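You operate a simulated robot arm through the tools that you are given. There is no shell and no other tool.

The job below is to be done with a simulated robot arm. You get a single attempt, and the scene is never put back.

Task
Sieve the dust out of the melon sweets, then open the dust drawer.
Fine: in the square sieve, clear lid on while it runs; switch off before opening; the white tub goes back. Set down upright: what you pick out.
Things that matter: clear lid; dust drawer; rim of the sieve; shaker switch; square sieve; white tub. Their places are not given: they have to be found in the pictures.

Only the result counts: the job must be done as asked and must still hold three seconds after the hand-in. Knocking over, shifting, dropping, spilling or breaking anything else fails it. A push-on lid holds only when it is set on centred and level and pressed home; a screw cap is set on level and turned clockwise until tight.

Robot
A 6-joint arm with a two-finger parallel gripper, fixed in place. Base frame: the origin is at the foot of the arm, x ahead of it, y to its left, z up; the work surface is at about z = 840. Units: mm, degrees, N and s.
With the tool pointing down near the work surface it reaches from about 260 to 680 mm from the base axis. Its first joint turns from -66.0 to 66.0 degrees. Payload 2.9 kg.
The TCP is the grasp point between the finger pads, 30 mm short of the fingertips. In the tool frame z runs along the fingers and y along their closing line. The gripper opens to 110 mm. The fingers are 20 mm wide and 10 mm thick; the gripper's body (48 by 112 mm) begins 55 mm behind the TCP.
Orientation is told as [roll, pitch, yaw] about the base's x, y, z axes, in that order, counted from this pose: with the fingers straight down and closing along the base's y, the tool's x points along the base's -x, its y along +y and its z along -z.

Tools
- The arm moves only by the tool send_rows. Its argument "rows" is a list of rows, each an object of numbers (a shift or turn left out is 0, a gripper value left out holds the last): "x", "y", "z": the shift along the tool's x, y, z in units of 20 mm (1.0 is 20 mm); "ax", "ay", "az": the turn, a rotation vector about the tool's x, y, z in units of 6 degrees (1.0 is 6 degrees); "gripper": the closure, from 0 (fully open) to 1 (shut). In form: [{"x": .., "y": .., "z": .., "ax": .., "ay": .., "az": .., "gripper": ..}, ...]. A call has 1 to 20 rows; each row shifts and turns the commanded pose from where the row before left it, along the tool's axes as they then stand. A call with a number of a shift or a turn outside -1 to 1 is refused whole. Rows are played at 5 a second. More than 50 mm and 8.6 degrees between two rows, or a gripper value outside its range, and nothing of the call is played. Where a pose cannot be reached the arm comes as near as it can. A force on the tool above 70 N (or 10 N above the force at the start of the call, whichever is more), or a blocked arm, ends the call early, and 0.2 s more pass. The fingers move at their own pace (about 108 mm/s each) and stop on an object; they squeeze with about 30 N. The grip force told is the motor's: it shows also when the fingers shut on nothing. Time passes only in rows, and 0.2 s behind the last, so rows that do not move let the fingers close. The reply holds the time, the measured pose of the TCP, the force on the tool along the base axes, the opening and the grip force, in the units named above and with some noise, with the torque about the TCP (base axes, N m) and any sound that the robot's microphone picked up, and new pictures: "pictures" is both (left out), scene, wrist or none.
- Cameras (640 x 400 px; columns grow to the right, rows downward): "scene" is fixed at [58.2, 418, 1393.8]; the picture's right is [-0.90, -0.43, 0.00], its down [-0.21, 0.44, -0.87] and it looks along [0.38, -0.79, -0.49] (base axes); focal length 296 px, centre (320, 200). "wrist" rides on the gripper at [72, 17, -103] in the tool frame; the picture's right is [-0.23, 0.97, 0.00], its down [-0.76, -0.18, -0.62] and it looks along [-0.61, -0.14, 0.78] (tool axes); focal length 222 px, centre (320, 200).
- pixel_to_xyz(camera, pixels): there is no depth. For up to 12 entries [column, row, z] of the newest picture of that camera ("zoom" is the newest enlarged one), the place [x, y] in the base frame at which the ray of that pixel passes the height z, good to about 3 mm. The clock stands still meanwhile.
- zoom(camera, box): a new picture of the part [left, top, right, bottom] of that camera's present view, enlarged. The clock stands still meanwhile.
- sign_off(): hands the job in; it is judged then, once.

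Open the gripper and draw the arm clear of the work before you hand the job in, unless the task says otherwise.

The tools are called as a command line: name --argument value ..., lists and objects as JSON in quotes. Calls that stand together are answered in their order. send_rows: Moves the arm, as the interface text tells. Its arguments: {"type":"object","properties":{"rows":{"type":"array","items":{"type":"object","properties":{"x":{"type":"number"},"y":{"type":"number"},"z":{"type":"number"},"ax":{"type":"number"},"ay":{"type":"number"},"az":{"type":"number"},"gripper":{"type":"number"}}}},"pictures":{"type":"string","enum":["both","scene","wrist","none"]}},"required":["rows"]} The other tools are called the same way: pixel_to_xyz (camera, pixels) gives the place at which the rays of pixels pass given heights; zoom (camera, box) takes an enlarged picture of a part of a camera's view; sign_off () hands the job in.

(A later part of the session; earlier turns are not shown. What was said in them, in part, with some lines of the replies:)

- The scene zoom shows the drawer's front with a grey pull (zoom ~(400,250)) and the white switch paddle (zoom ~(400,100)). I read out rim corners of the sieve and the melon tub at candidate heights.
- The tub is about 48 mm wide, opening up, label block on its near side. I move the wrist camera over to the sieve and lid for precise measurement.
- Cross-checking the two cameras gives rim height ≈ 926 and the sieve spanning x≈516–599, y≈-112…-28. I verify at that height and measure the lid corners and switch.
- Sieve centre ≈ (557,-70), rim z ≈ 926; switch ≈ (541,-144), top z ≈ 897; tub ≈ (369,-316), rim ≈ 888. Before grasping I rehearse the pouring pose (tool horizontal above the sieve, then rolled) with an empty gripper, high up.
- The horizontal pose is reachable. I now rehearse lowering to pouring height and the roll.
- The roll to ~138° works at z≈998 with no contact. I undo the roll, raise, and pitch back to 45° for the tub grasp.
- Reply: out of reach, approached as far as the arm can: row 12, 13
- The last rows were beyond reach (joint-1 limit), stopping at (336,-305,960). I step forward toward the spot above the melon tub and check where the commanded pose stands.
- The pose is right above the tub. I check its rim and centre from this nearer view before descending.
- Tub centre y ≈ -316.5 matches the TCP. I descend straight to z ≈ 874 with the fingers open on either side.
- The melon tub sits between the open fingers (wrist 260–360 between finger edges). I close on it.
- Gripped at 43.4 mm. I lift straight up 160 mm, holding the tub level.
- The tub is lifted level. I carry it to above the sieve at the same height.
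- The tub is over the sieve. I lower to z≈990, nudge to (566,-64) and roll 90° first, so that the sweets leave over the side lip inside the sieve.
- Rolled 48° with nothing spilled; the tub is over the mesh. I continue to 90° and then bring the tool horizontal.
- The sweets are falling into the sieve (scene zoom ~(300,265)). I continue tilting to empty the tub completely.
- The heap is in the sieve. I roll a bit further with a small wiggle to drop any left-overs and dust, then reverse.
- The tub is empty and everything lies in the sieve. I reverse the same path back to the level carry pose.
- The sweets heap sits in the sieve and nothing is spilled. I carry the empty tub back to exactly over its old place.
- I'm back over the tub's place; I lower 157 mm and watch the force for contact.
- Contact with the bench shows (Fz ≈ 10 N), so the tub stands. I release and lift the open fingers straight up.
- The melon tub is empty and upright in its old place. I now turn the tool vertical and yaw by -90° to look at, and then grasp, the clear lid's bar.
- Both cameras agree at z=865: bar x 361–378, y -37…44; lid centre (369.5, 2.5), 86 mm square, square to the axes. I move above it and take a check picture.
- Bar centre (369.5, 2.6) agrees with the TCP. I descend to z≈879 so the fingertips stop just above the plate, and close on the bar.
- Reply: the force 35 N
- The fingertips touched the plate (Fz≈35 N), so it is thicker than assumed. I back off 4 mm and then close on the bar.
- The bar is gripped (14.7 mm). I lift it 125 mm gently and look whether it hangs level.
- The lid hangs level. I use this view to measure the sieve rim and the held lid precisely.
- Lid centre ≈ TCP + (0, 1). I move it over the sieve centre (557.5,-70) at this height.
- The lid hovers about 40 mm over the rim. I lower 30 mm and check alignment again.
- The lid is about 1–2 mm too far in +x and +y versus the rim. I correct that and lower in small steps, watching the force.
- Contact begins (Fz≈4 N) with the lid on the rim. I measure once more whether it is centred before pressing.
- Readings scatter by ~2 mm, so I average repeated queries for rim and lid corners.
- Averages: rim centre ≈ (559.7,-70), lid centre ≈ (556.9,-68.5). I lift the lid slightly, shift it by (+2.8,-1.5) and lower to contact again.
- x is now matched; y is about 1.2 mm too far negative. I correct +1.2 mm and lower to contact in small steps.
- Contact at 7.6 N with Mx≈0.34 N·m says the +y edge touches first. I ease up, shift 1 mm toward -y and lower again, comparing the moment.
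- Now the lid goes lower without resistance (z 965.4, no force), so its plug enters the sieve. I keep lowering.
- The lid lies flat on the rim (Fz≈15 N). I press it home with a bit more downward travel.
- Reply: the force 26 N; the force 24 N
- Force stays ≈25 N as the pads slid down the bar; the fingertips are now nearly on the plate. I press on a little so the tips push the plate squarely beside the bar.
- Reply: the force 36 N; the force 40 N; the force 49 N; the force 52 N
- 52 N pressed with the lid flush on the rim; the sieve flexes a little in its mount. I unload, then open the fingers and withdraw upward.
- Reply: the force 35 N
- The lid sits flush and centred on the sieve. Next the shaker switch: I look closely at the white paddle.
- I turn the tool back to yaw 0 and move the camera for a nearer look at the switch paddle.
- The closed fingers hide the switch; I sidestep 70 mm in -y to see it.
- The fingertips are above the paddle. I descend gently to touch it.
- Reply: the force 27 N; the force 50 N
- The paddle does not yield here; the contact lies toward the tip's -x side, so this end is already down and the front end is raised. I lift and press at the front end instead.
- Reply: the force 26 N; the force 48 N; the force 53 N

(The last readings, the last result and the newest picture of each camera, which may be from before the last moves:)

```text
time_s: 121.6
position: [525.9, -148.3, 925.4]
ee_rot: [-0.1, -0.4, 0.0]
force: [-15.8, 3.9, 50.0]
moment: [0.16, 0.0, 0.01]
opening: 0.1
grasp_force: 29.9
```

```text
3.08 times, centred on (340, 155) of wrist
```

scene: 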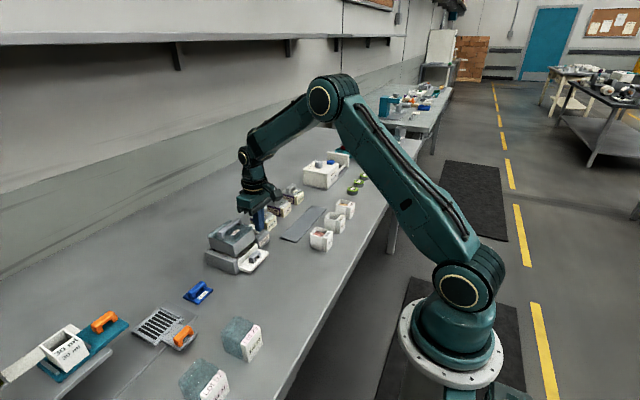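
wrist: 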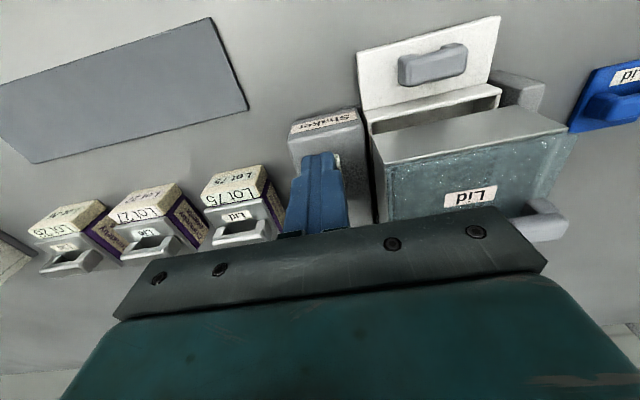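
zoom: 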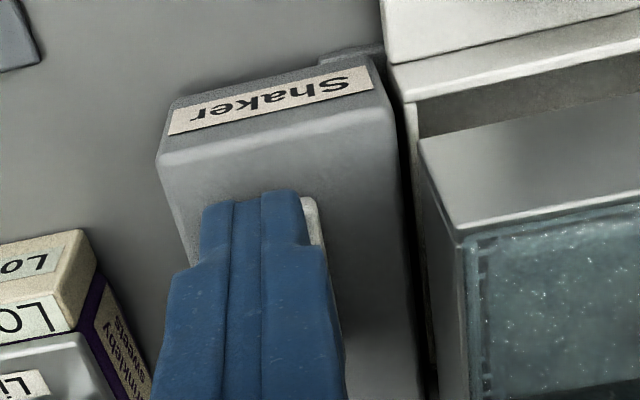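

Both presses gave a force leaning to -x, meaning the paddle's surface rises toward +x: the raised end is the far one near the green lamp. I move to press at x≈565.

send_rows --rows '[{"z": -0.5}, {"z": -0.5}, {"x": -0.7}, {"x": -0.7}, {"x": -0.6}, {}]'

zoom --camera "scene" --box '[230, 205, 286, 245]'

zoom --camera "wrist" --box '[270, 90, 410, 220]'

```text
time_s: 123.0
position: [566.4, -149.5, 938.2]
ee_rot: [-0.1, 0.0, 0.0]
force: [-0.1, 0.1, -0.2]
moment: [0.01, -0.03, 0.02]
opening: 0.2
grasp_force: 30.2
```

scene: 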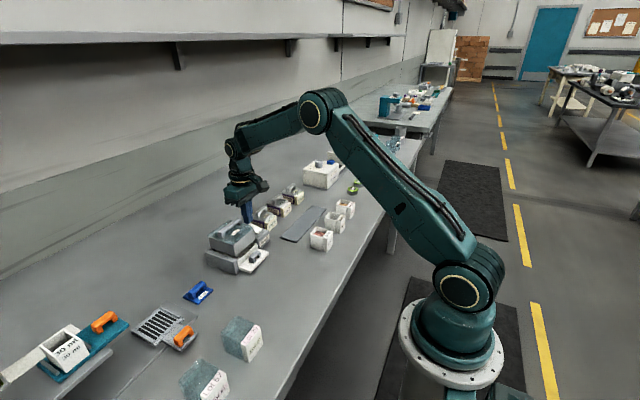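
wrist: 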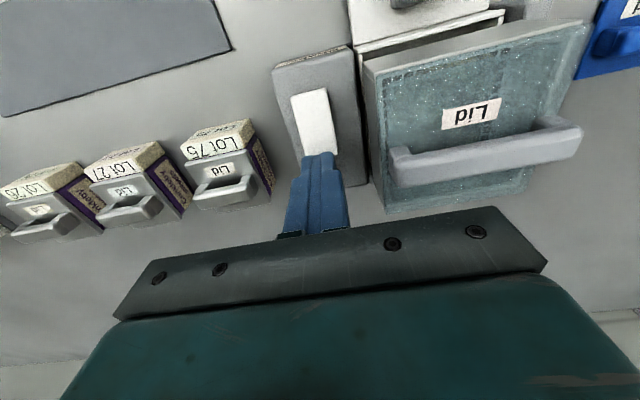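

```text
10.00 times, centred on (258, 225) of scene
```

zoom: 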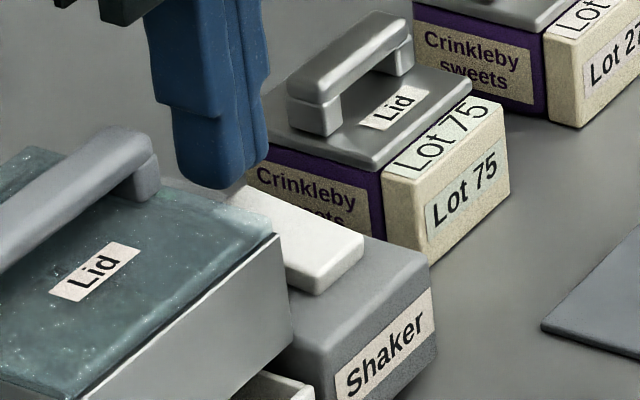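

```text
3.08 times, centred on (340, 155) of wrist
```

zoom: 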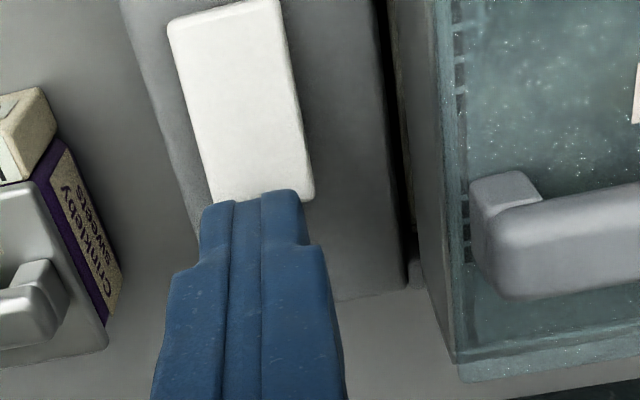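

send_rows --rows '[{"z": 0.4}, {"z": 0.1}, {}]' --pictures "none"

send_rows --rows '[{"z": 0.1}, {}]' --pictures "none"

send_rows --rows '[{"z": 0.1}, {}]' --pictures "none"

```text
time_s: 123.8
position: [567.4, -150.1, 929.4]
ee_rot: [0.0, 0.0, 0.0]
force: [0.7, -0.6, 1.0]
moment: [-0.02, 0.0, -0.02]
opening: 0.2
grasp_force: 30.3
```

```text
time_s: 124.4
position: [567.3, -149.0, 925.5]
ee_rot: [0.0, 0.0, 0.1]
force: [0.8, 0.9, 0.3]
moment: [0.01, -0.04, 0.0]
opening: 0.2
grasp_force: 30.5
```

```text
time_s: 125.0
position: [566.9, -148.5, 925.3]
ee_rot: [0.0, 0.1, 0.0]
force: [0.2, -0.4, 0.3]
moment: [-0.04, -0.04, 0.0]
opening: 0.0
grasp_force: 29.9
```

send_rows --rows '[{"z": 0.1}, {}]' --pictures "none"

send_rows --rows '[{"z": 0.1}, {}]' --pictures "none"

send_rows --rows '[{"z": 0.1}, {}]'

zoom --camera "scene" --box '[230, 205, 286, 245]'

```text
time_s: 125.6
position: [566.6, -148.9, 924.4]
ee_rot: [-0.1, -0.3, 0.2]
force: [-2.3, 2.1, 13.4]
moment: [0.1, 0.21, -0.04]
opening: 0.0
grasp_force: 30.3
```

```text
time_s: 126.2
position: [567.5, -148.9, 924.3]
ee_rot: [0.0, -0.4, 0.1]
force: [-1.6, 2.7, 32.7]
moment: [0.11, 0.41, 0.09]
opening: 0.2
grasp_force: 29.7
```

```text
time_s: 126.8
position: [566.5, -150.0, 925.2]
ee_rot: [-0.2, -0.5, 0.2]
force: [-8.8, 4.1, 42.8]
moment: [0.15, 0.66, 0.29]
opening: 0.1
grasp_force: 30.0
```

scene: 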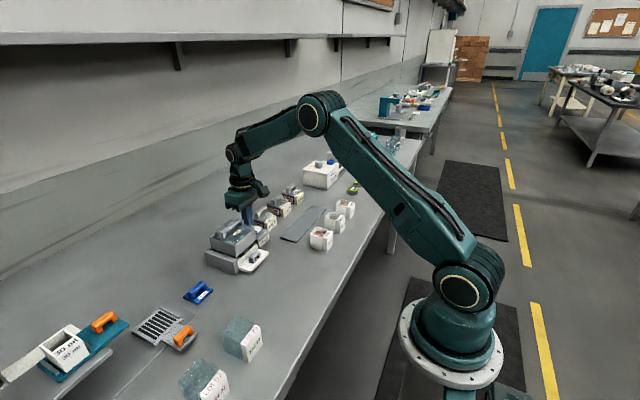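
wrist: 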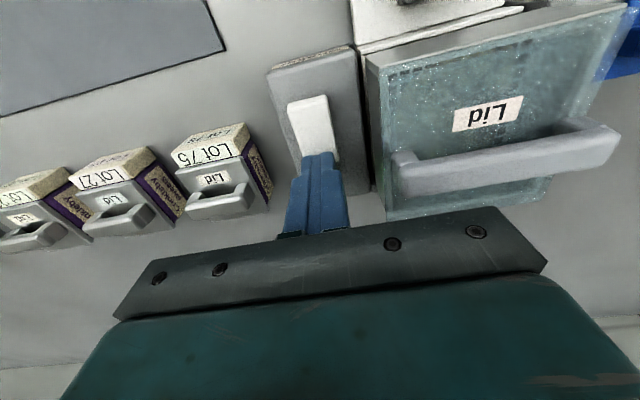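

```text
10.00 times, centred on (258, 225) of scene
```

zoom: 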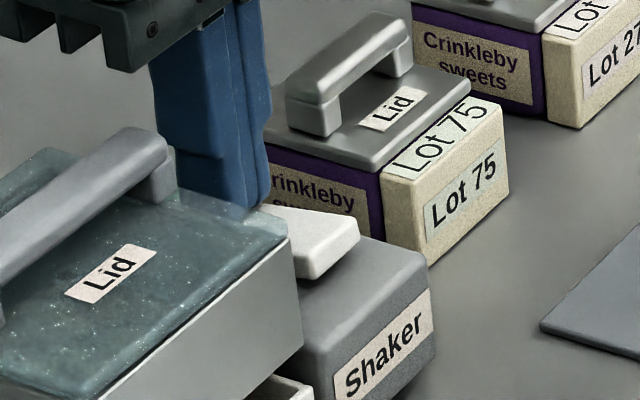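

The paddle's front end has risen and the sieve has moved: the shaker seems to be running. I lift off and observe it.

send_rows --rows '[{"z": -0.5}, {"z": -0.5}, {"z": -0.5}, {}]'

zoom --camera "scene" --box '[190, 205, 286, 265]'

send_rows --rows '[{}, {}, {}, {}]'

zoom --camera "scene" --box '[190, 205, 286, 265]'

```text
time_s: 127.8
position: [567.4, -149.2, 950.9]
ee_rot: [-0.1, 0.0, 0.0]
force: [-0.8, 0.5, 0.0]
moment: [0.0, -0.01, 0.03]
opening: 0.0
grasp_force: 29.2
```

scene: 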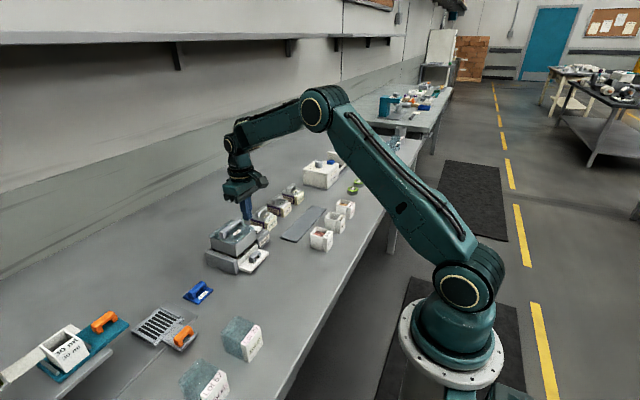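
wrist: 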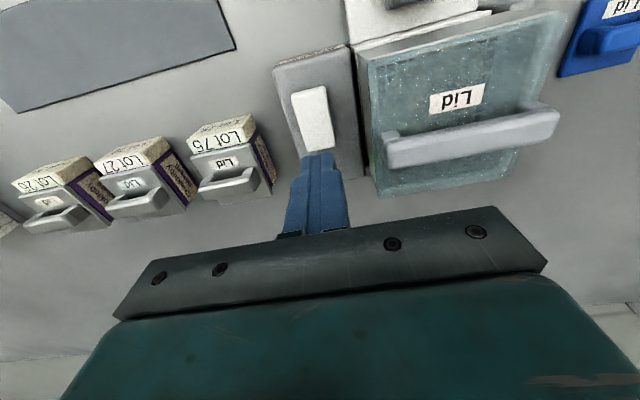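

```text
6.67 times, centred on (238, 235) of scene
```

zoom: 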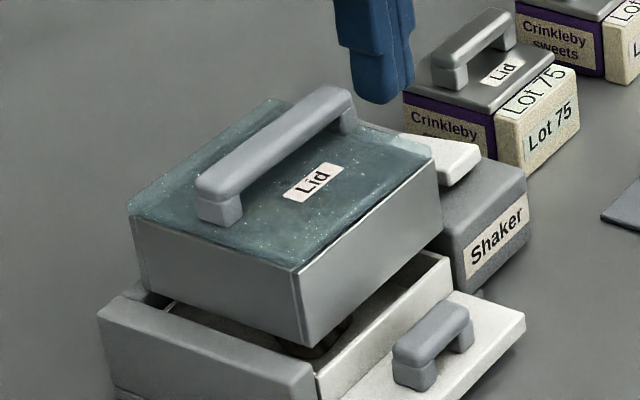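

```text
time_s: 128.8
position: [566.6, -148.7, 951.2]
ee_rot: [0.0, 0.0, -0.1]
force: [0.4, -0.4, 0.1]
moment: [-0.02, -0.02, 0.02]
opening: 0.0
grasp_force: 30.1
```

scene: 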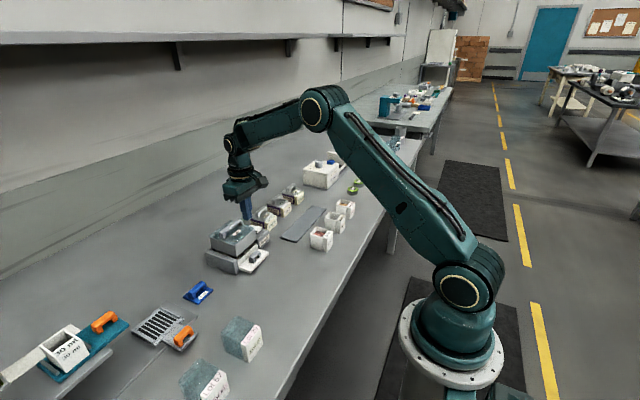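
wrist: 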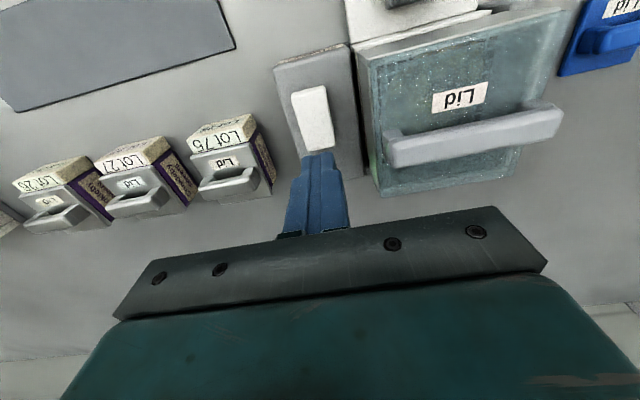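

```text
6.67 times, centred on (238, 235) of scene
```

zoom: 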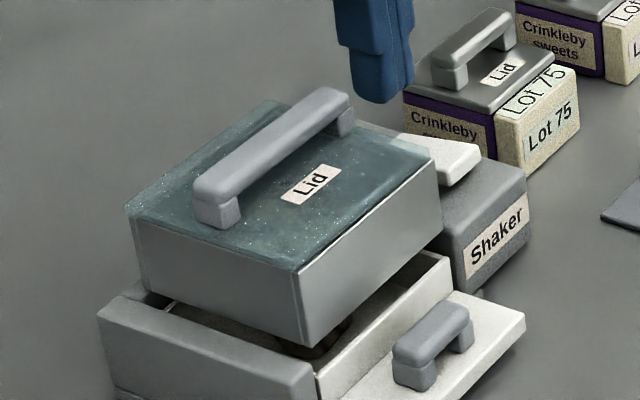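

It is shaking and dust shows under the sieve (zoom ~(330,345)). I let it run several seconds while moving over the paddle's front end.

send_rows --rows '[{"x": 0.7}, {"x": 0.7}, {"x": 0.65}, {}, {}, {}, {}, {}, {}, {}, {}, {}, {}, {}, {}, {}, {}, {}, {}, {}]' --pictures "scene"

zoom --camera "scene" --box '[190, 205, 286, 265]'

send_rows --rows '[{}, {}, {}, {}, {}, {}, {}, {}, {}, {}, {}, {}, {}, {}, {}, {}, {}, {}, {}, {}]'

zoom --camera "scene" --box '[190, 205, 286, 265]'

```text
time_s: 133.0
position: [525.8, -149.5, 951.5]
ee_rot: [0.0, 0.0, 0.0]
force: [-0.5, -0.3, 0.1]
moment: [0.01, 0.01, -0.01]
opening: 0.0
grasp_force: 30.7
```

scene: 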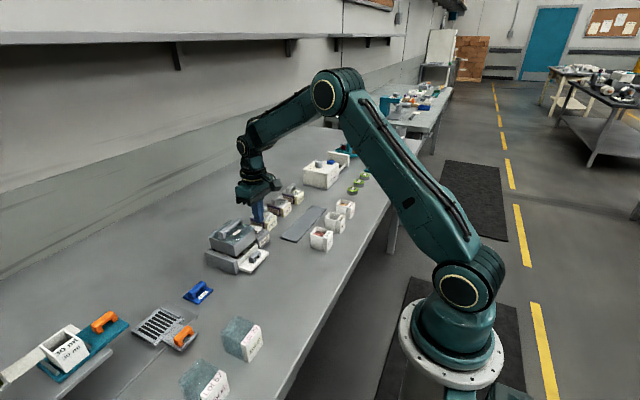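

```text
6.67 times, centred on (238, 235) of scene
```

zoom: 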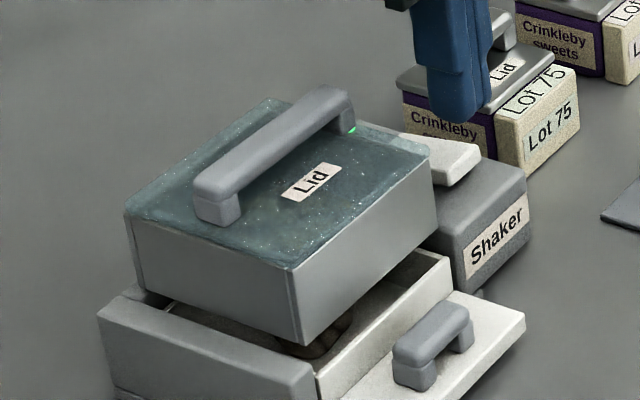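

```text
time_s: 137.2
position: [527.7, -149.6, 951.3]
ee_rot: [0.0, 0.0, 0.0]
force: [-0.6, 0.3, -0.3]
moment: [0.01, 0.02, 0.0]
opening: 0.0
grasp_force: 30.3
```

scene: 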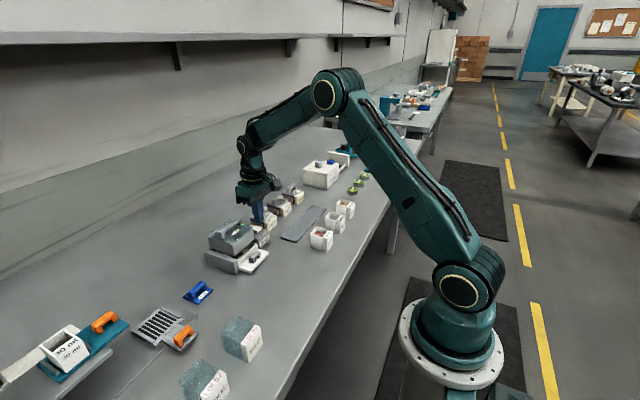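
wrist: 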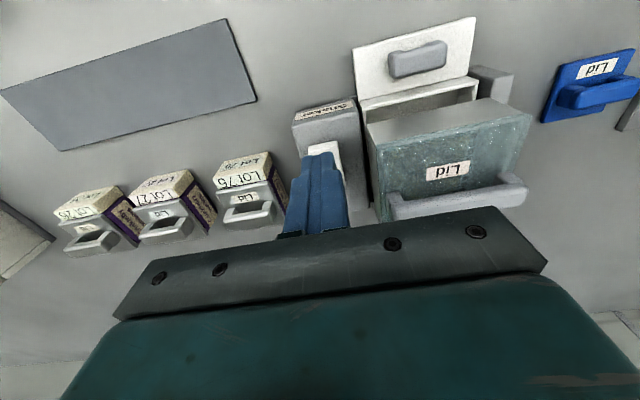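

```text
6.67 times, centred on (238, 235) of scene
```

zoom: 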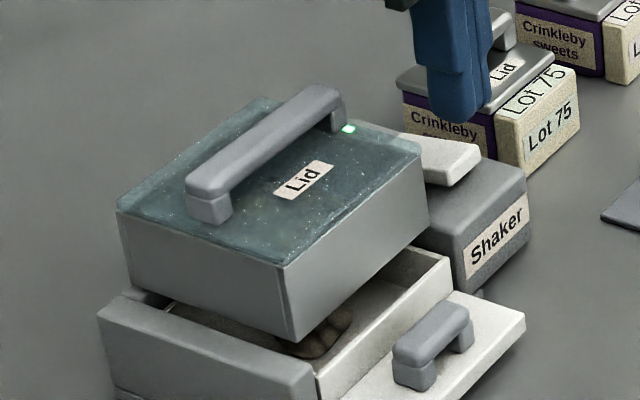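

The green lamp is lit and the dust pile in the drawer is growing. I let it run another 8 s.

send_rows --rows '[{}, {}, {}, {}, {}, {}, {}, {}, {}, {}, {}, {}, {}, {}, {}, {}, {}, {}, {}, {}]' --pictures "none"

send_rows --rows '[{}, {}, {}, {}, {}, {}, {}, {}, {}, {}, {}, {}, {}, {}, {}, {}, {}, {}, {}, {}]' --pictures "scene"

zoom --camera "scene" --box '[190, 205, 286, 265]'

zoom --camera "wrist" --box '[350, 60, 540, 220]'

```text
time_s: 141.4
position: [527.8, -149.7, 951.3]
ee_rot: [0.0, -0.1, 0.0]
force: [-0.1, 0.0, -0.5]
moment: [0.03, -0.01, 0.0]
opening: 0.0
grasp_force: 30.1
```

```text
time_s: 145.6
position: [527.2, -148.3, 951.4]
ee_rot: [-0.1, 0.1, 0.0]
force: [-0.1, 0.2, 0.4]
moment: [0.02, -0.02, -0.02]
opening: 0.0
grasp_force: 29.7
```

scene: 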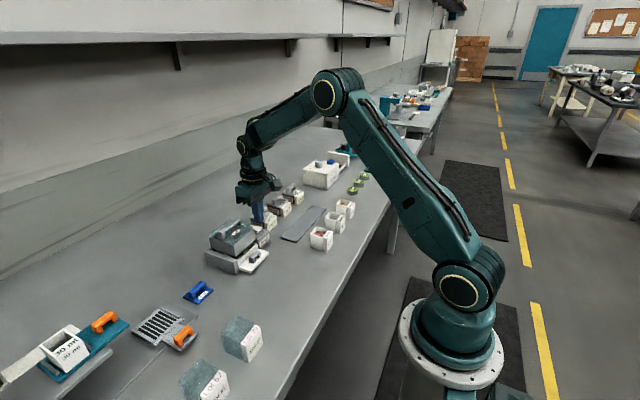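

```text
6.67 times, centred on (238, 235) of scene
```

zoom: 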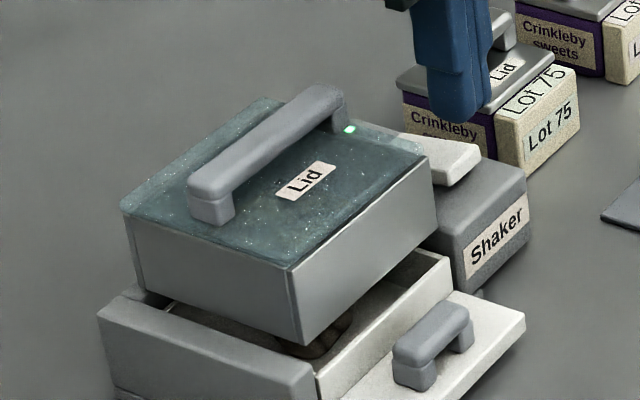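

```text
2.50 times, centred on (445, 140) of wrist
```

zoom: 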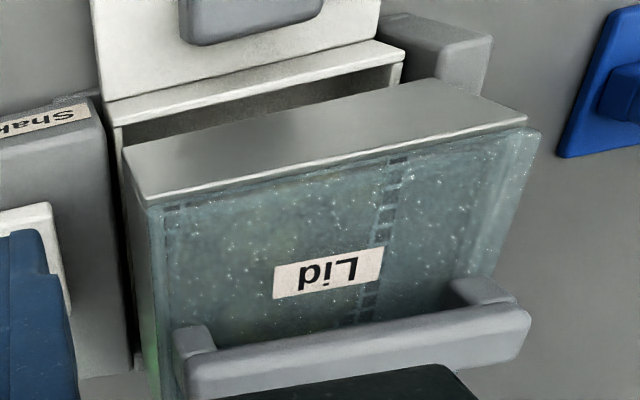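

It has run for about 19 s and the pile no longer grows. I switch off now by pressing the raised front end of the paddle.

send_rows --rows '[{"z": 0.5}, {"z": 0.4}, {"z": 0.15}, {}]' --pictures "none"

send_rows --rows '[{"z": 0.1}, {}]' --pictures "none"

send_rows --rows '[{"z": 0.1}, {}]' --pictures "none"

send_rows --rows '[{"z": 0.1}, {}]' --pictures "scene"

zoom --camera "scene" --box '[190, 205, 286, 265]'

```text
time_s: 146.6
position: [526.2, -148.9, 928.7]
ee_rot: [0.0, 0.0, -0.1]
force: [-0.6, 0.3, -0.2]
moment: [-0.02, 0.01, 0.01]
opening: 0.1
grasp_force: 30.2
```

```text
time_s: 147.2
position: [526.2, -148.3, 926.5]
ee_rot: [0.0, 0.0, 0.0]
force: [-0.5, 0.5, -0.6]
moment: [-0.02, -0.01, -0.01]
opening: 0.0
grasp_force: 29.7
```

```text
time_s: 147.8
position: [525.6, -150.2, 923.6]
ee_rot: [0.0, 0.1, -0.1]
force: [-0.9, -0.4, 0.3]
moment: [0.01, -0.04, 0.01]
opening: 0.1
grasp_force: 29.5
```

```text
time_s: 148.4
position: [525.2, -148.6, 923.8]
ee_rot: [-0.1, -0.1, 0.0]
force: [-11.0, 1.5, 25.3]
moment: [0.03, 0.02, 0.01]
opening: 0.0
grasp_force: 30.1
```

scene: 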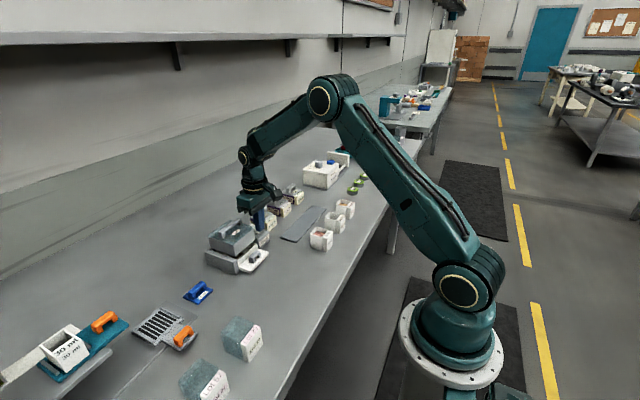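

```text
6.67 times, centred on (238, 235) of scene
```

zoom: 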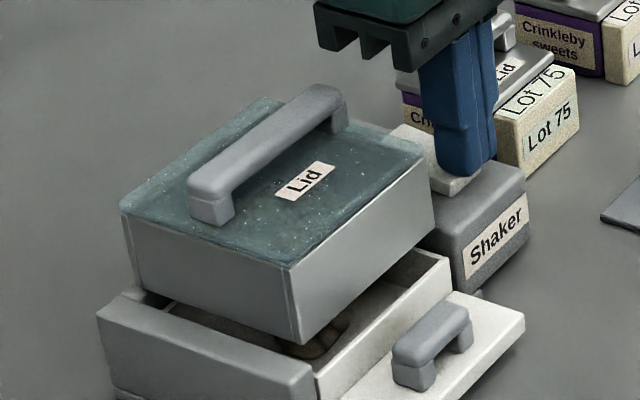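

The green lamp is out and the rear of the paddle is up again. I lift off and confirm the sieve stands still.

send_rows --rows '[{"z": -0.6}, {"z": -0.8}, {"z": -0.8}, {"z": -0.8}, {}]' --pictures "scene"

zoom --camera "scene" --box '[190, 205, 286, 265]'

send_rows --rows '[{"x": 0.8}, {"x": 0.8}, {"x": 0.8}, {"x": 0.8}, {}]'

zoom --camera "scene" --box '[190, 205, 286, 265]'

```text
time_s: 149.6
position: [523.1, -149.1, 980.7]
ee_rot: [0.0, 0.0, 0.0]
force: [0.4, 0.3, -0.1]
moment: [0.01, 0.03, 0.02]
opening: 0.0
grasp_force: 30.1
```

scene: 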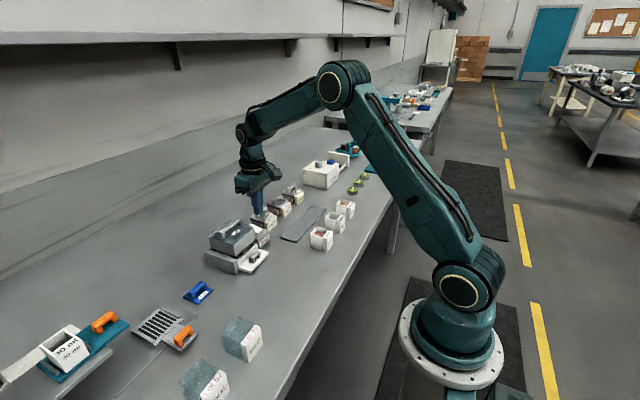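

```text
6.67 times, centred on (238, 235) of scene
```

zoom: 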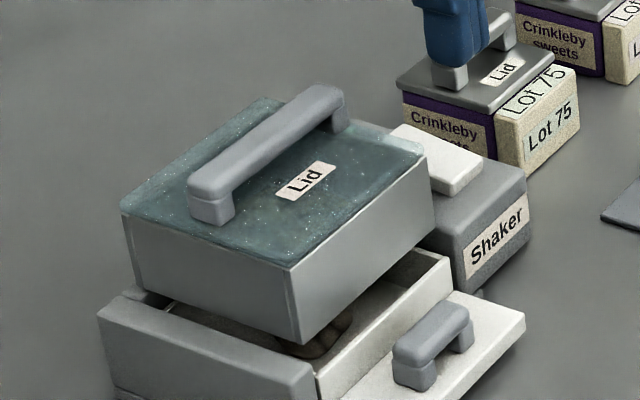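

```text
time_s: 150.8
position: [462.1, -149.7, 983.2]
ee_rot: [0.1, -0.1, -0.1]
force: [-0.2, 0.7, 0.0]
moment: [0.0, -0.01, -0.02]
opening: 0.1
grasp_force: 30.2
```

scene: 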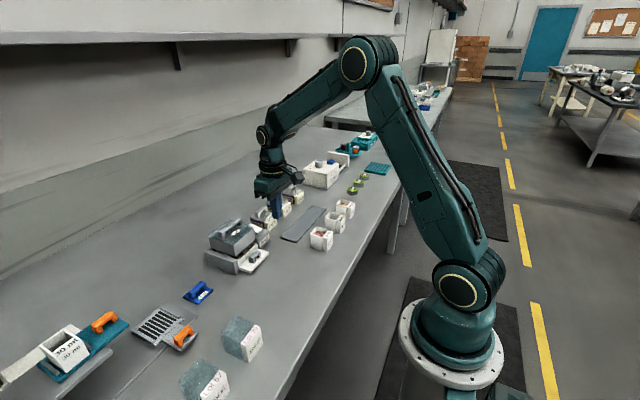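
wrist: 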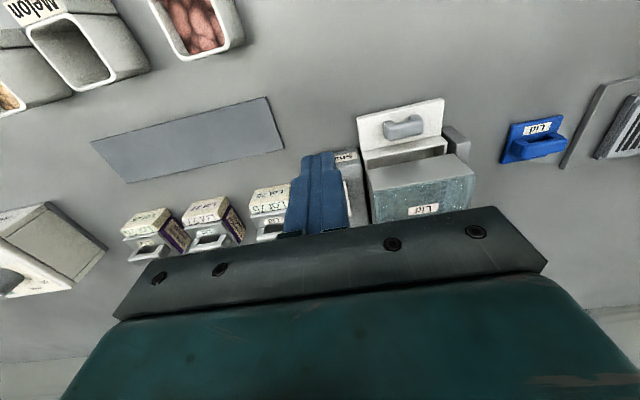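

```text
6.67 times, centred on (238, 235) of scene
```

zoom: 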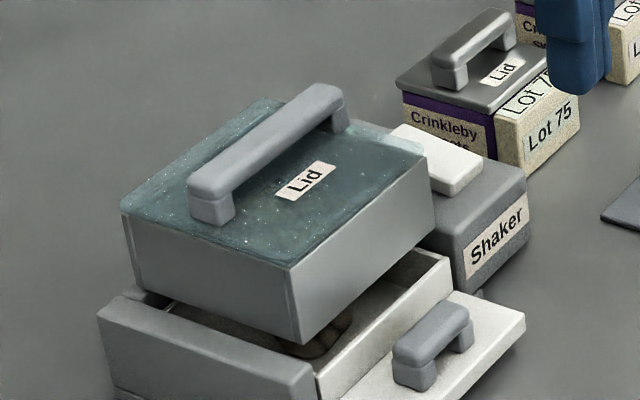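

The sieve is still in both pictures, so the shaker is off. Now the drawer pull: I measure it from both cameras.

zoom --camera "wrist" --box '[345, 85, 465, 175]'

zoom --camera "scene" --box '[234, 240, 274, 270]'

```text
4.44 times, centred on (405, 130) of wrist
```

zoom: 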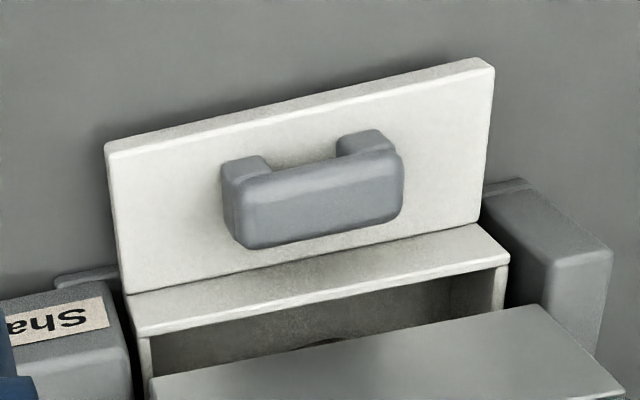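

```text
13.33 times, centred on (254, 255) of scene
```

zoom: 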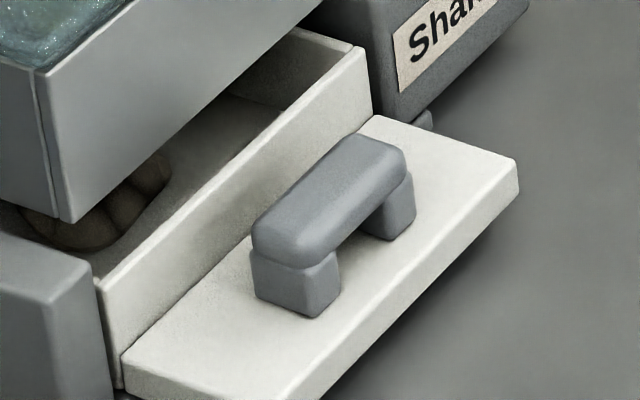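

pixel_to_xyz --camera "zoom" --pixels '[[332, 198, 875], [332, 198, 875], [332, 198, 885], [332, 198, 865], [255, 230, 875], [365, 135, 875], [408, 162, 875], [300, 265, 875]]'

pixel_to_xyz --camera "wrist" --pixels '[[405.5, 129.6, 875], [405.5, 129.6, 875], [405.5, 129.6, 885], [405.5, 129.6, 865], [387, 131.5, 875], [387, 131.5, 875], [423.5, 124, 875], [423.5, 124, 875], [358, 119, 850], [441, 99, 850], [362, 150, 850]]'

```text
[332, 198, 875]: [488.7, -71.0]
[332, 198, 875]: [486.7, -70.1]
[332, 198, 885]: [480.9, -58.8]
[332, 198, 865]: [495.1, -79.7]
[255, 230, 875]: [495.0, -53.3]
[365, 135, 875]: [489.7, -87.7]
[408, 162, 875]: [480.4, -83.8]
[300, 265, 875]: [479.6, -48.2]
```

```text
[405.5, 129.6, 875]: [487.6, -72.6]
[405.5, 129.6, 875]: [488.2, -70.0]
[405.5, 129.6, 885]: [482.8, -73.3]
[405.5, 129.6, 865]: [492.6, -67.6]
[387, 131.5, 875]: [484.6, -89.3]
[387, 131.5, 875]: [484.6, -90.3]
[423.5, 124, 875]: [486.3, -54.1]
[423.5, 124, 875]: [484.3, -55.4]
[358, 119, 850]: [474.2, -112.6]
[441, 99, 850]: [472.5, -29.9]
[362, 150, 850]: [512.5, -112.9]
```

Bar top centre is at (487.5,-71,875), 36 mm long in y. I open to ~60 mm, lean the tool back 20° for clearance from the sieve, and move above it.

send_rows --rows '[{"ay": -1, "gripper": 0.45}, {"ay": -1}, {"ay": -1}, {"ay": -0.333}, {"x": -0.056, "y": 0.79, "z": 0.372}, {"x": -0.056, "y": 0.79, "z": 0.372}, {"x": -0.056, "y": 0.79, "z": 0.372}, {"x": -0.056, "y": 0.79, "z": 0.372}, {"x": -0.056, "y": 0.79, "z": 0.372}, {}]'

zoom --camera "scene" --box '[210, 205, 306, 265]'

```text
time_s: 153.0
position: [478.5, -70.6, 951.7]
ee_rot: [0.1, -20.1, 0.0]
force: [0.5, 0.0, 0.1]
moment: [0.02, -0.04, 0.02]
opening: 60.5
grasp_force: 0.1
```

scene: 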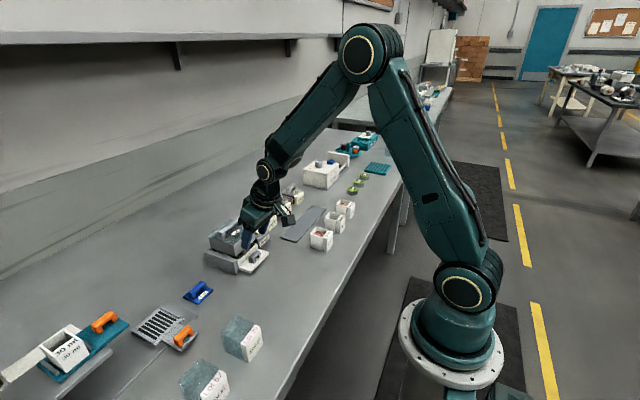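
wrist: 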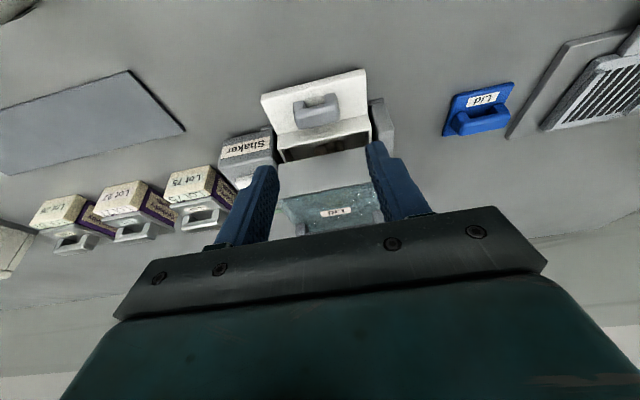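

```text
6.67 times, centred on (258, 235) of scene
```

zoom: 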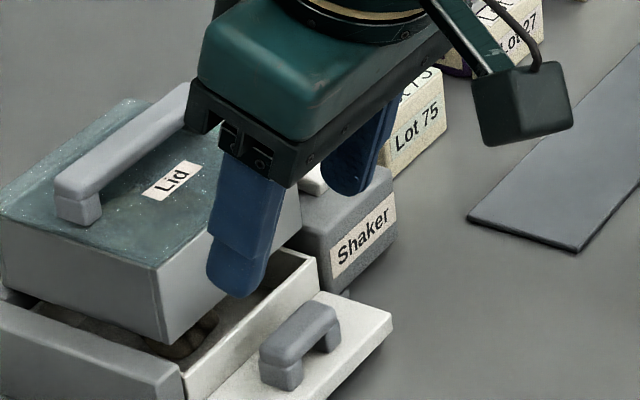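

send_rows --rows '[{"x": 0.256, "z": 0.705}, {"x": 0.256, "z": 0.705}, {"x": 0.256, "z": 0.705}, {"x": 0.22, "z": 0.6}, {}]'

zoom --camera "scene" --box '[210, 215, 306, 275]'

```text
time_s: 154.2
position: [478.9, -70.4, 890.2]
ee_rot: [-0.1, -20.1, 0.1]
force: [0.1, -0.4, -0.2]
moment: [0.01, -0.01, -0.02]
opening: 60.4
grasp_force: 0.1
```

scene: 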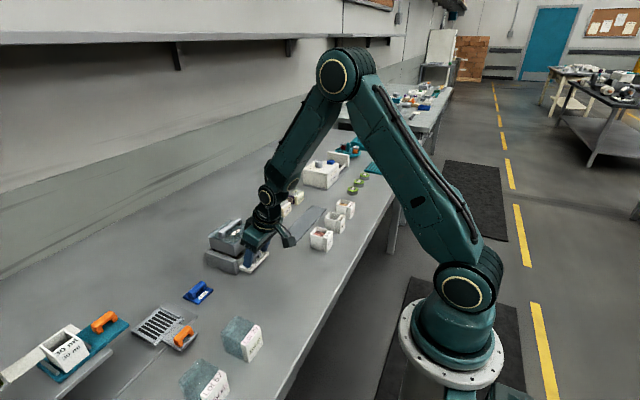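
wrist: 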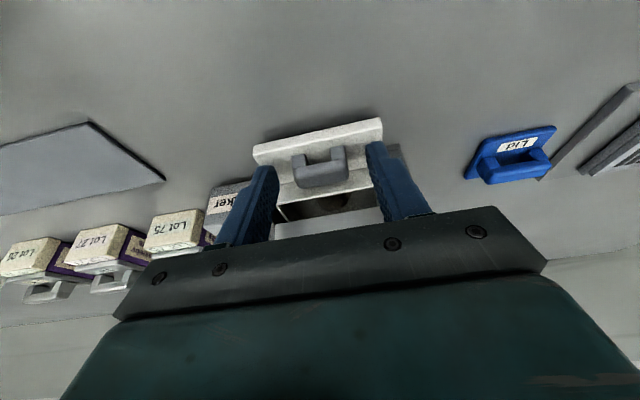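

```text
6.67 times, centred on (258, 245) of scene
```

zoom: 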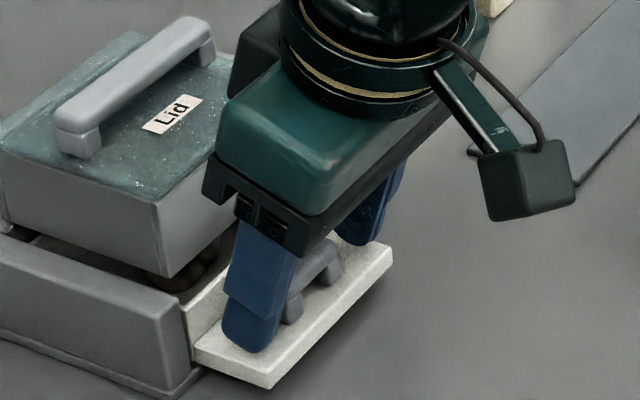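

The fingers straddle the pull. I close on its ends.

send_rows --rows '[{"gripper": 0.6}, {"gripper": 0.7}, {"gripper": 1}, {}, {}]'

zoom --camera "scene" --box '[210, 215, 306, 275]'

```text
time_s: 155.4
position: [479.4, -69.2, 889.6]
ee_rot: [0.0, -20.1, 0.2]
force: [-0.1, 2.3, -2.3]
moment: [0.03, -0.17, -0.01]
opening: 35.4
grasp_force: 45.0
```

scene: 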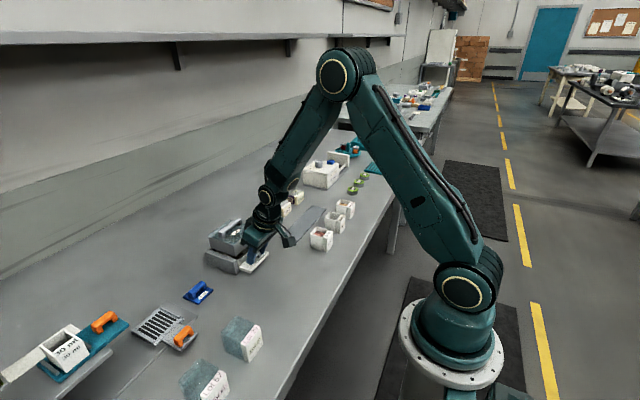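
wrist: 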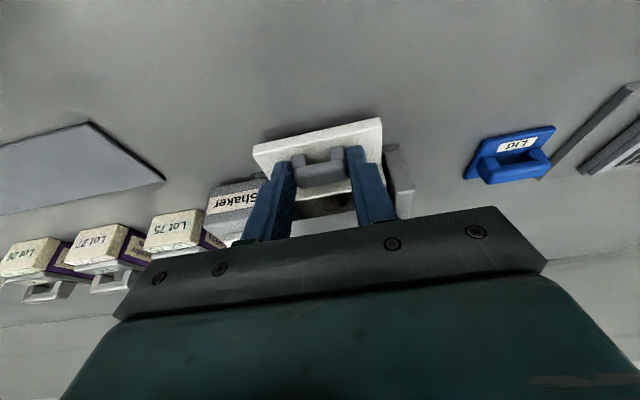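

```text
6.67 times, centred on (258, 245) of scene
```

zoom: 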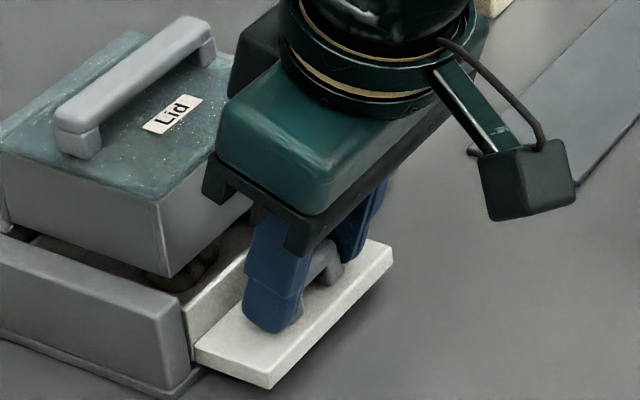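

Gripped (35.4 mm). I pull along -x, the first 20 mm slowly.

send_rows --rows '[{"x": 0.235, "z": -0.086}, {"x": 0.235, "z": -0.086}, {"x": 0.235, "z": -0.086}, {"x": 0.235, "z": -0.086}, {}]' --pictures "scene"

zoom --camera "scene" --box '[200, 215, 296, 275]'

```text
time_s: 156.6
position: [459.5, -69.6, 891.4]
ee_rot: [0.1, -20.0, 0.1]
force: [-0.2, 11.0, -3.9]
moment: [0.32, -0.83, 0.08]
opening: 35.5
grasp_force: 45.3
```

scene: 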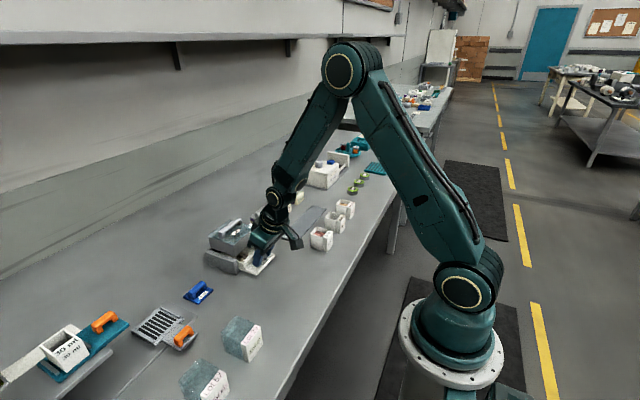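

```text
6.67 times, centred on (248, 245) of scene
```

zoom: 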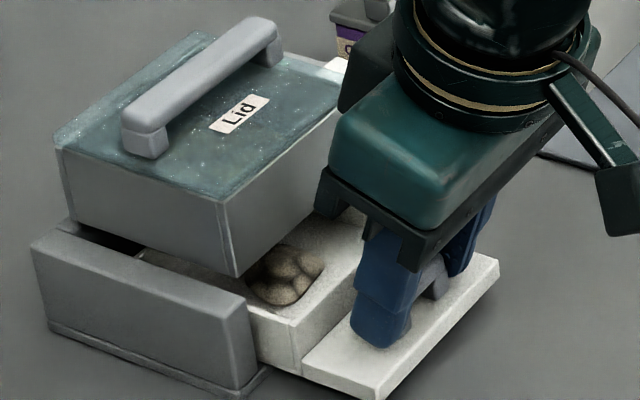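

The drawer slides out; a side force of 11 N suggests a small y offset, so I ease +y slightly while pulling further.

send_rows --rows '[{"x": 0.235, "z": -0.086, "y": 0.04}, {"x": 0.235, "z": -0.086, "y": 0.02}, {"x": 0.235, "z": -0.086}, {"x": 0.235, "z": -0.086}, {}]' --pictures "none"

send_rows --rows '[{"x": 0.235, "z": -0.086}, {"x": 0.235, "z": -0.086}, {"x": 0.235, "z": -0.086}, {}]' --pictures "scene"

zoom --camera "scene" --box '[200, 215, 296, 275]'

```text
time_s: 157.8
position: [438.0, -69.3, 890.4]
ee_rot: [0.0, -19.6, 0.0]
force: [-0.7, 4.5, -31.7]
moment: [0.04, -0.37, -0.07]
opening: 35.5
grasp_force: 44.8
```

```text
time_s: 158.8
position: [422.4, -70.2, 893.1]
ee_rot: [0.0, -19.8, 0.0]
force: [0.2, 6.1, -23.9]
moment: [0.1, 1.0, 0.18]
opening: 35.6
grasp_force: 45.2
```

scene: 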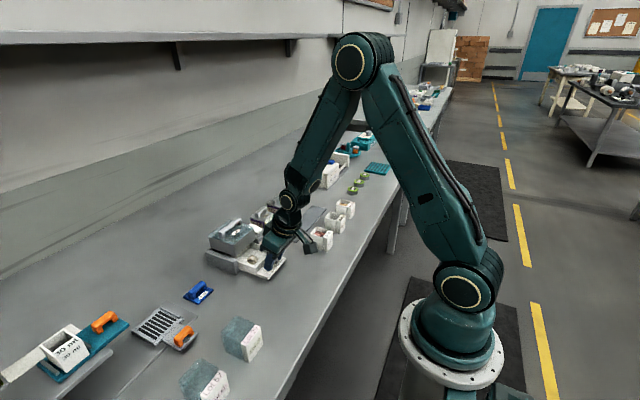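

```text
6.67 times, centred on (248, 245) of scene
```

zoom: 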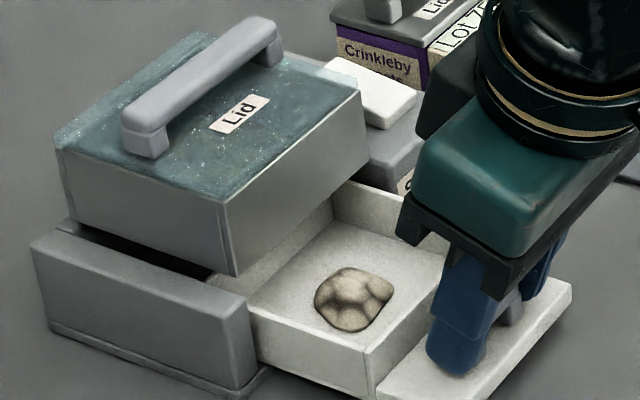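

The drawer is out ~57 mm with the dust visible. I relieve the upward tension a little and pull a few mm further, feeling for the stop.

send_rows --rows '[{"x": 0.026, "z": 0.07}, {}]' --pictures "none"

send_rows --rows '[{"x": 0.235, "z": -0.086}, {}]' --pictures "none"

send_rows --rows '[{"x": 0.235, "z": -0.086}, {}]' --pictures "scene"

zoom --camera "scene" --box '[200, 215, 296, 275]'

```text
time_s: 159.4
position: [424.9, -69.6, 891.3]
ee_rot: [-0.1, -20.3, 0.2]
force: [0.2, 5.2, 1.0]
moment: [0.15, 1.39, 0.04]
opening: 35.5
grasp_force: 44.7
```

```text
time_s: 160.0
position: [420.8, -69.9, 892.1]
ee_rot: [0.0, -20.3, 0.1]
force: [0.4, 7.3, 9.8]
moment: [0.11, -0.17, 0.01]
opening: 35.4
grasp_force: 45.2
```

```text
time_s: 160.6
position: [415.7, -70.3, 892.1]
ee_rot: [0.0, -20.2, 0.1]
force: [1.8, 8.8, 22.7]
moment: [0.23, -0.61, 0.06]
opening: 35.3
grasp_force: 44.4
```

scene: 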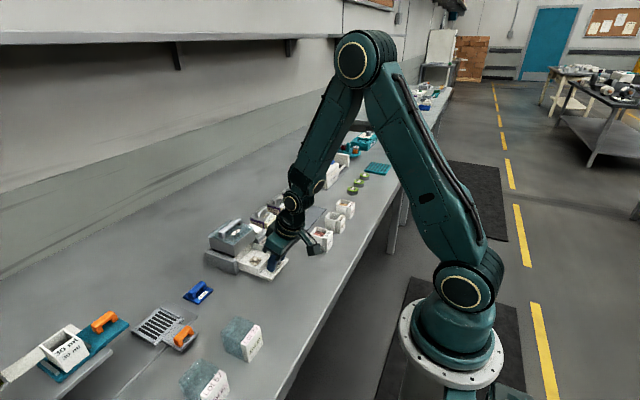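

```text
6.67 times, centred on (248, 245) of scene
```

zoom: 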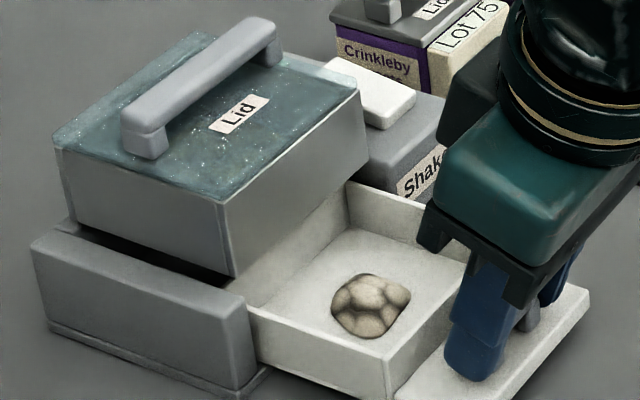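

The drawer is ~65 mm open, dust clearly seen. I relieve the downward force and release the pull.

send_rows --rows '[{"x": -0.02, "z": -0.055}, {}]' --pictures "none"

send_rows --rows '[{"gripper": 0.6}, {"gripper": 0.5}, {"gripper": 0.45}, {}]' --pictures "none"

send_rows --rows '[{"x": -0.1, "z": -0.28}, {"x": -0.2, "z": -0.56}, {"x": -0.26, "z": -0.7}, {"x": -0.26, "z": -0.7}, {"x": -0.26, "z": -0.7}, {"x": -0.26, "z": -0.7}, {"x": -0.26, "z": -0.7}, {}]'

zoom --camera "scene" --box '[200, 215, 296, 275]'

```text
time_s: 161.2
position: [413.7, -69.7, 891.5]
ee_rot: [0.1, -19.9, 0.1]
force: [-0.7, 7.1, 13.9]
moment: [0.18, -1.46, 0.13]
opening: 35.5
grasp_force: 45.0
```

```text
time_s: 162.2
position: [412.9, -71.0, 890.8]
ee_rot: [0.0, -20.0, 0.0]
force: [-0.5, 0.4, -0.6]
moment: [-0.03, 0.01, -0.02]
opening: 60.7
grasp_force: 0.0
```

```text
time_s: 164.0
position: [415.2, -70.5, 983.3]
ee_rot: [0.0, -20.0, 0.0]
force: [-0.4, 0.0, 0.2]
moment: [0.0, 0.02, 0.03]
opening: 60.5
grasp_force: 0.1
```

scene: 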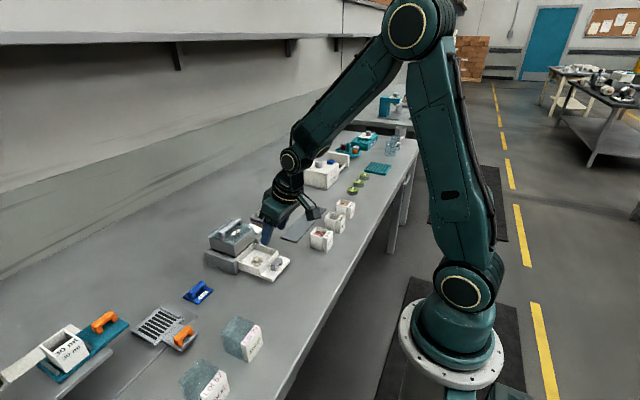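
wrist: 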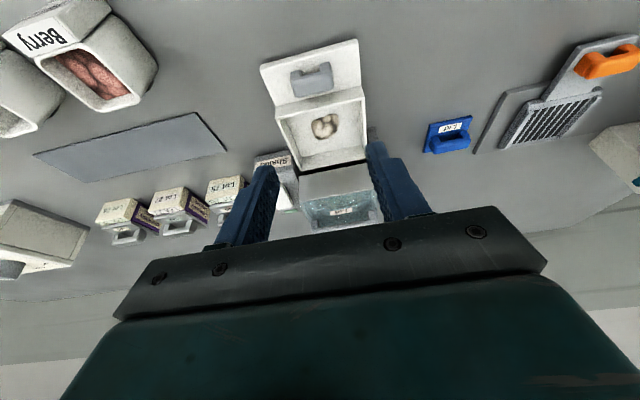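

```text
6.67 times, centred on (248, 245) of scene
```

zoom: 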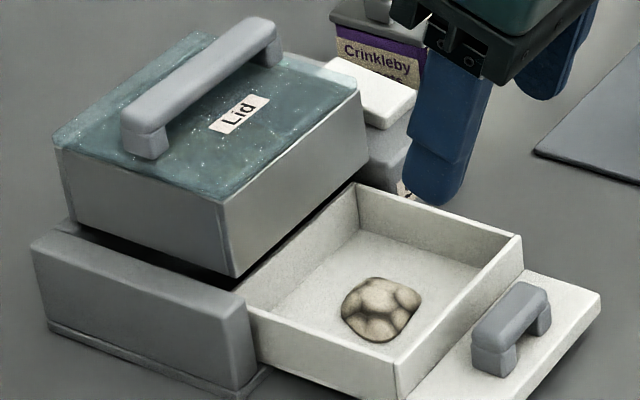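

The drawer stays open with the dust heap in it, the lid is on, and the switch is off. I draw the arm up and away with the gripper open and do a last check.

send_rows --rows '[{"x": -0.26, "z": -0.7, "gripper": 0}, {"x": -0.26, "z": -0.7}, {"x": -0.26, "z": -0.7}, {"x": -0.26, "z": -0.7}, {"x": -0.26, "z": -0.7}, {"x": -0.26, "z": -0.7}, {"x": -0.26, "z": -0.7}, {"x": -0.26, "z": -0.7}, {"x": -0.26, "z": -0.7}, {"x": -0.26, "z": -0.7}, {}, {}]'

zoom --camera "scene" --box '[180, 170, 372, 290]'

zoom --camera "wrist" --box '[0, 0, 640, 400]'

```text
time_s: 166.6
position: [415.4, -68.7, 1131.9]
ee_rot: [0.1, -20.0, 0.1]
force: [1.2, -0.7, 0.1]
moment: [-0.01, 0.0, 0.0]
opening: 110.0
grasp_force: 0.0
```

scene: 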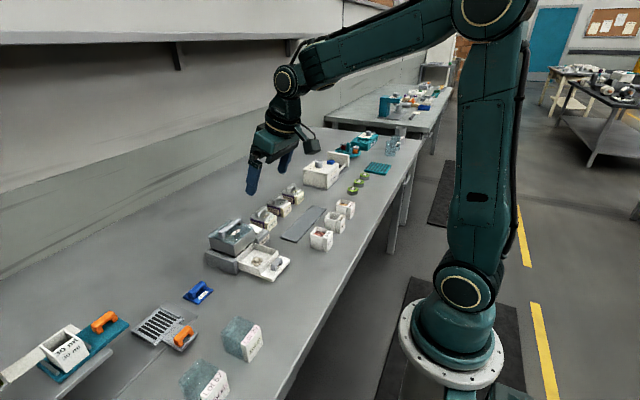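
wrist: 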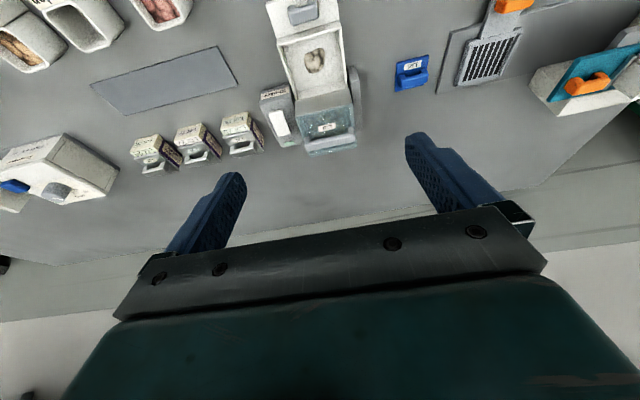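

```text
3.33 times, centred on (276, 230) of scene
```

zoom: 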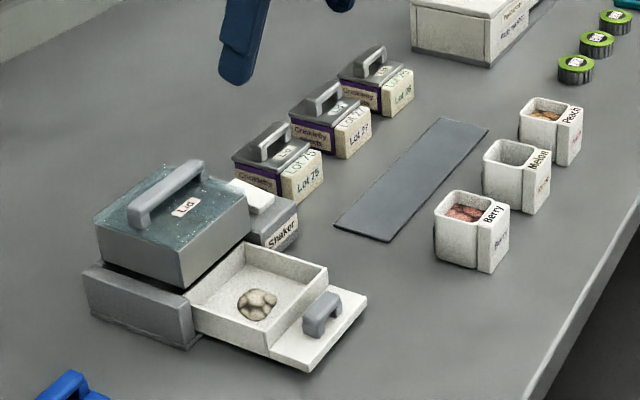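

```text
1.00 times, centred on (320, 200) of wrist (not enlarged: the box is as wide or as high as the picture)
```

zoom: 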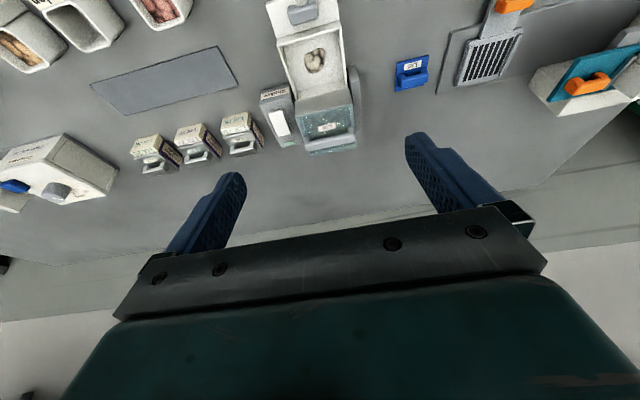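

The last pictures show the sweets under the lid in the sieve, the switch off and the drawer open with the dust in it. The melon tub is upright in its place, nothing else has been disturbed, and the arm is clear, so I hand in.

sign_off

```text
The job is handed in.
```

The melon sweets are sieved, the dust drawer is open about 65 mm, and the job is handed in.

- **Sweets:** I poured the melon tub into the square sieve without any spill and let the shaker run for about 19 seconds. Dust collected in the drawer below.
- **Clear lid:** I centred it on the rim and pressed it with up to about 52 N before switching on. It stayed flat while the shaker ran, and I left it on the sieve. No click was heard when pressing it, so I judged it home by the flush fit.
- **Shaker switch:** I switched it off before opening the drawer. The green lamp was out and the sieve was still.
- **White tub:** The empty melon tub is back in its old place, upright.
- **Rest of the bench:** Nothing else looks moved, and the arm is raised clear with the gripper open.

I felt no end stop when pulling the drawer, so 65 mm may not be its full travel.
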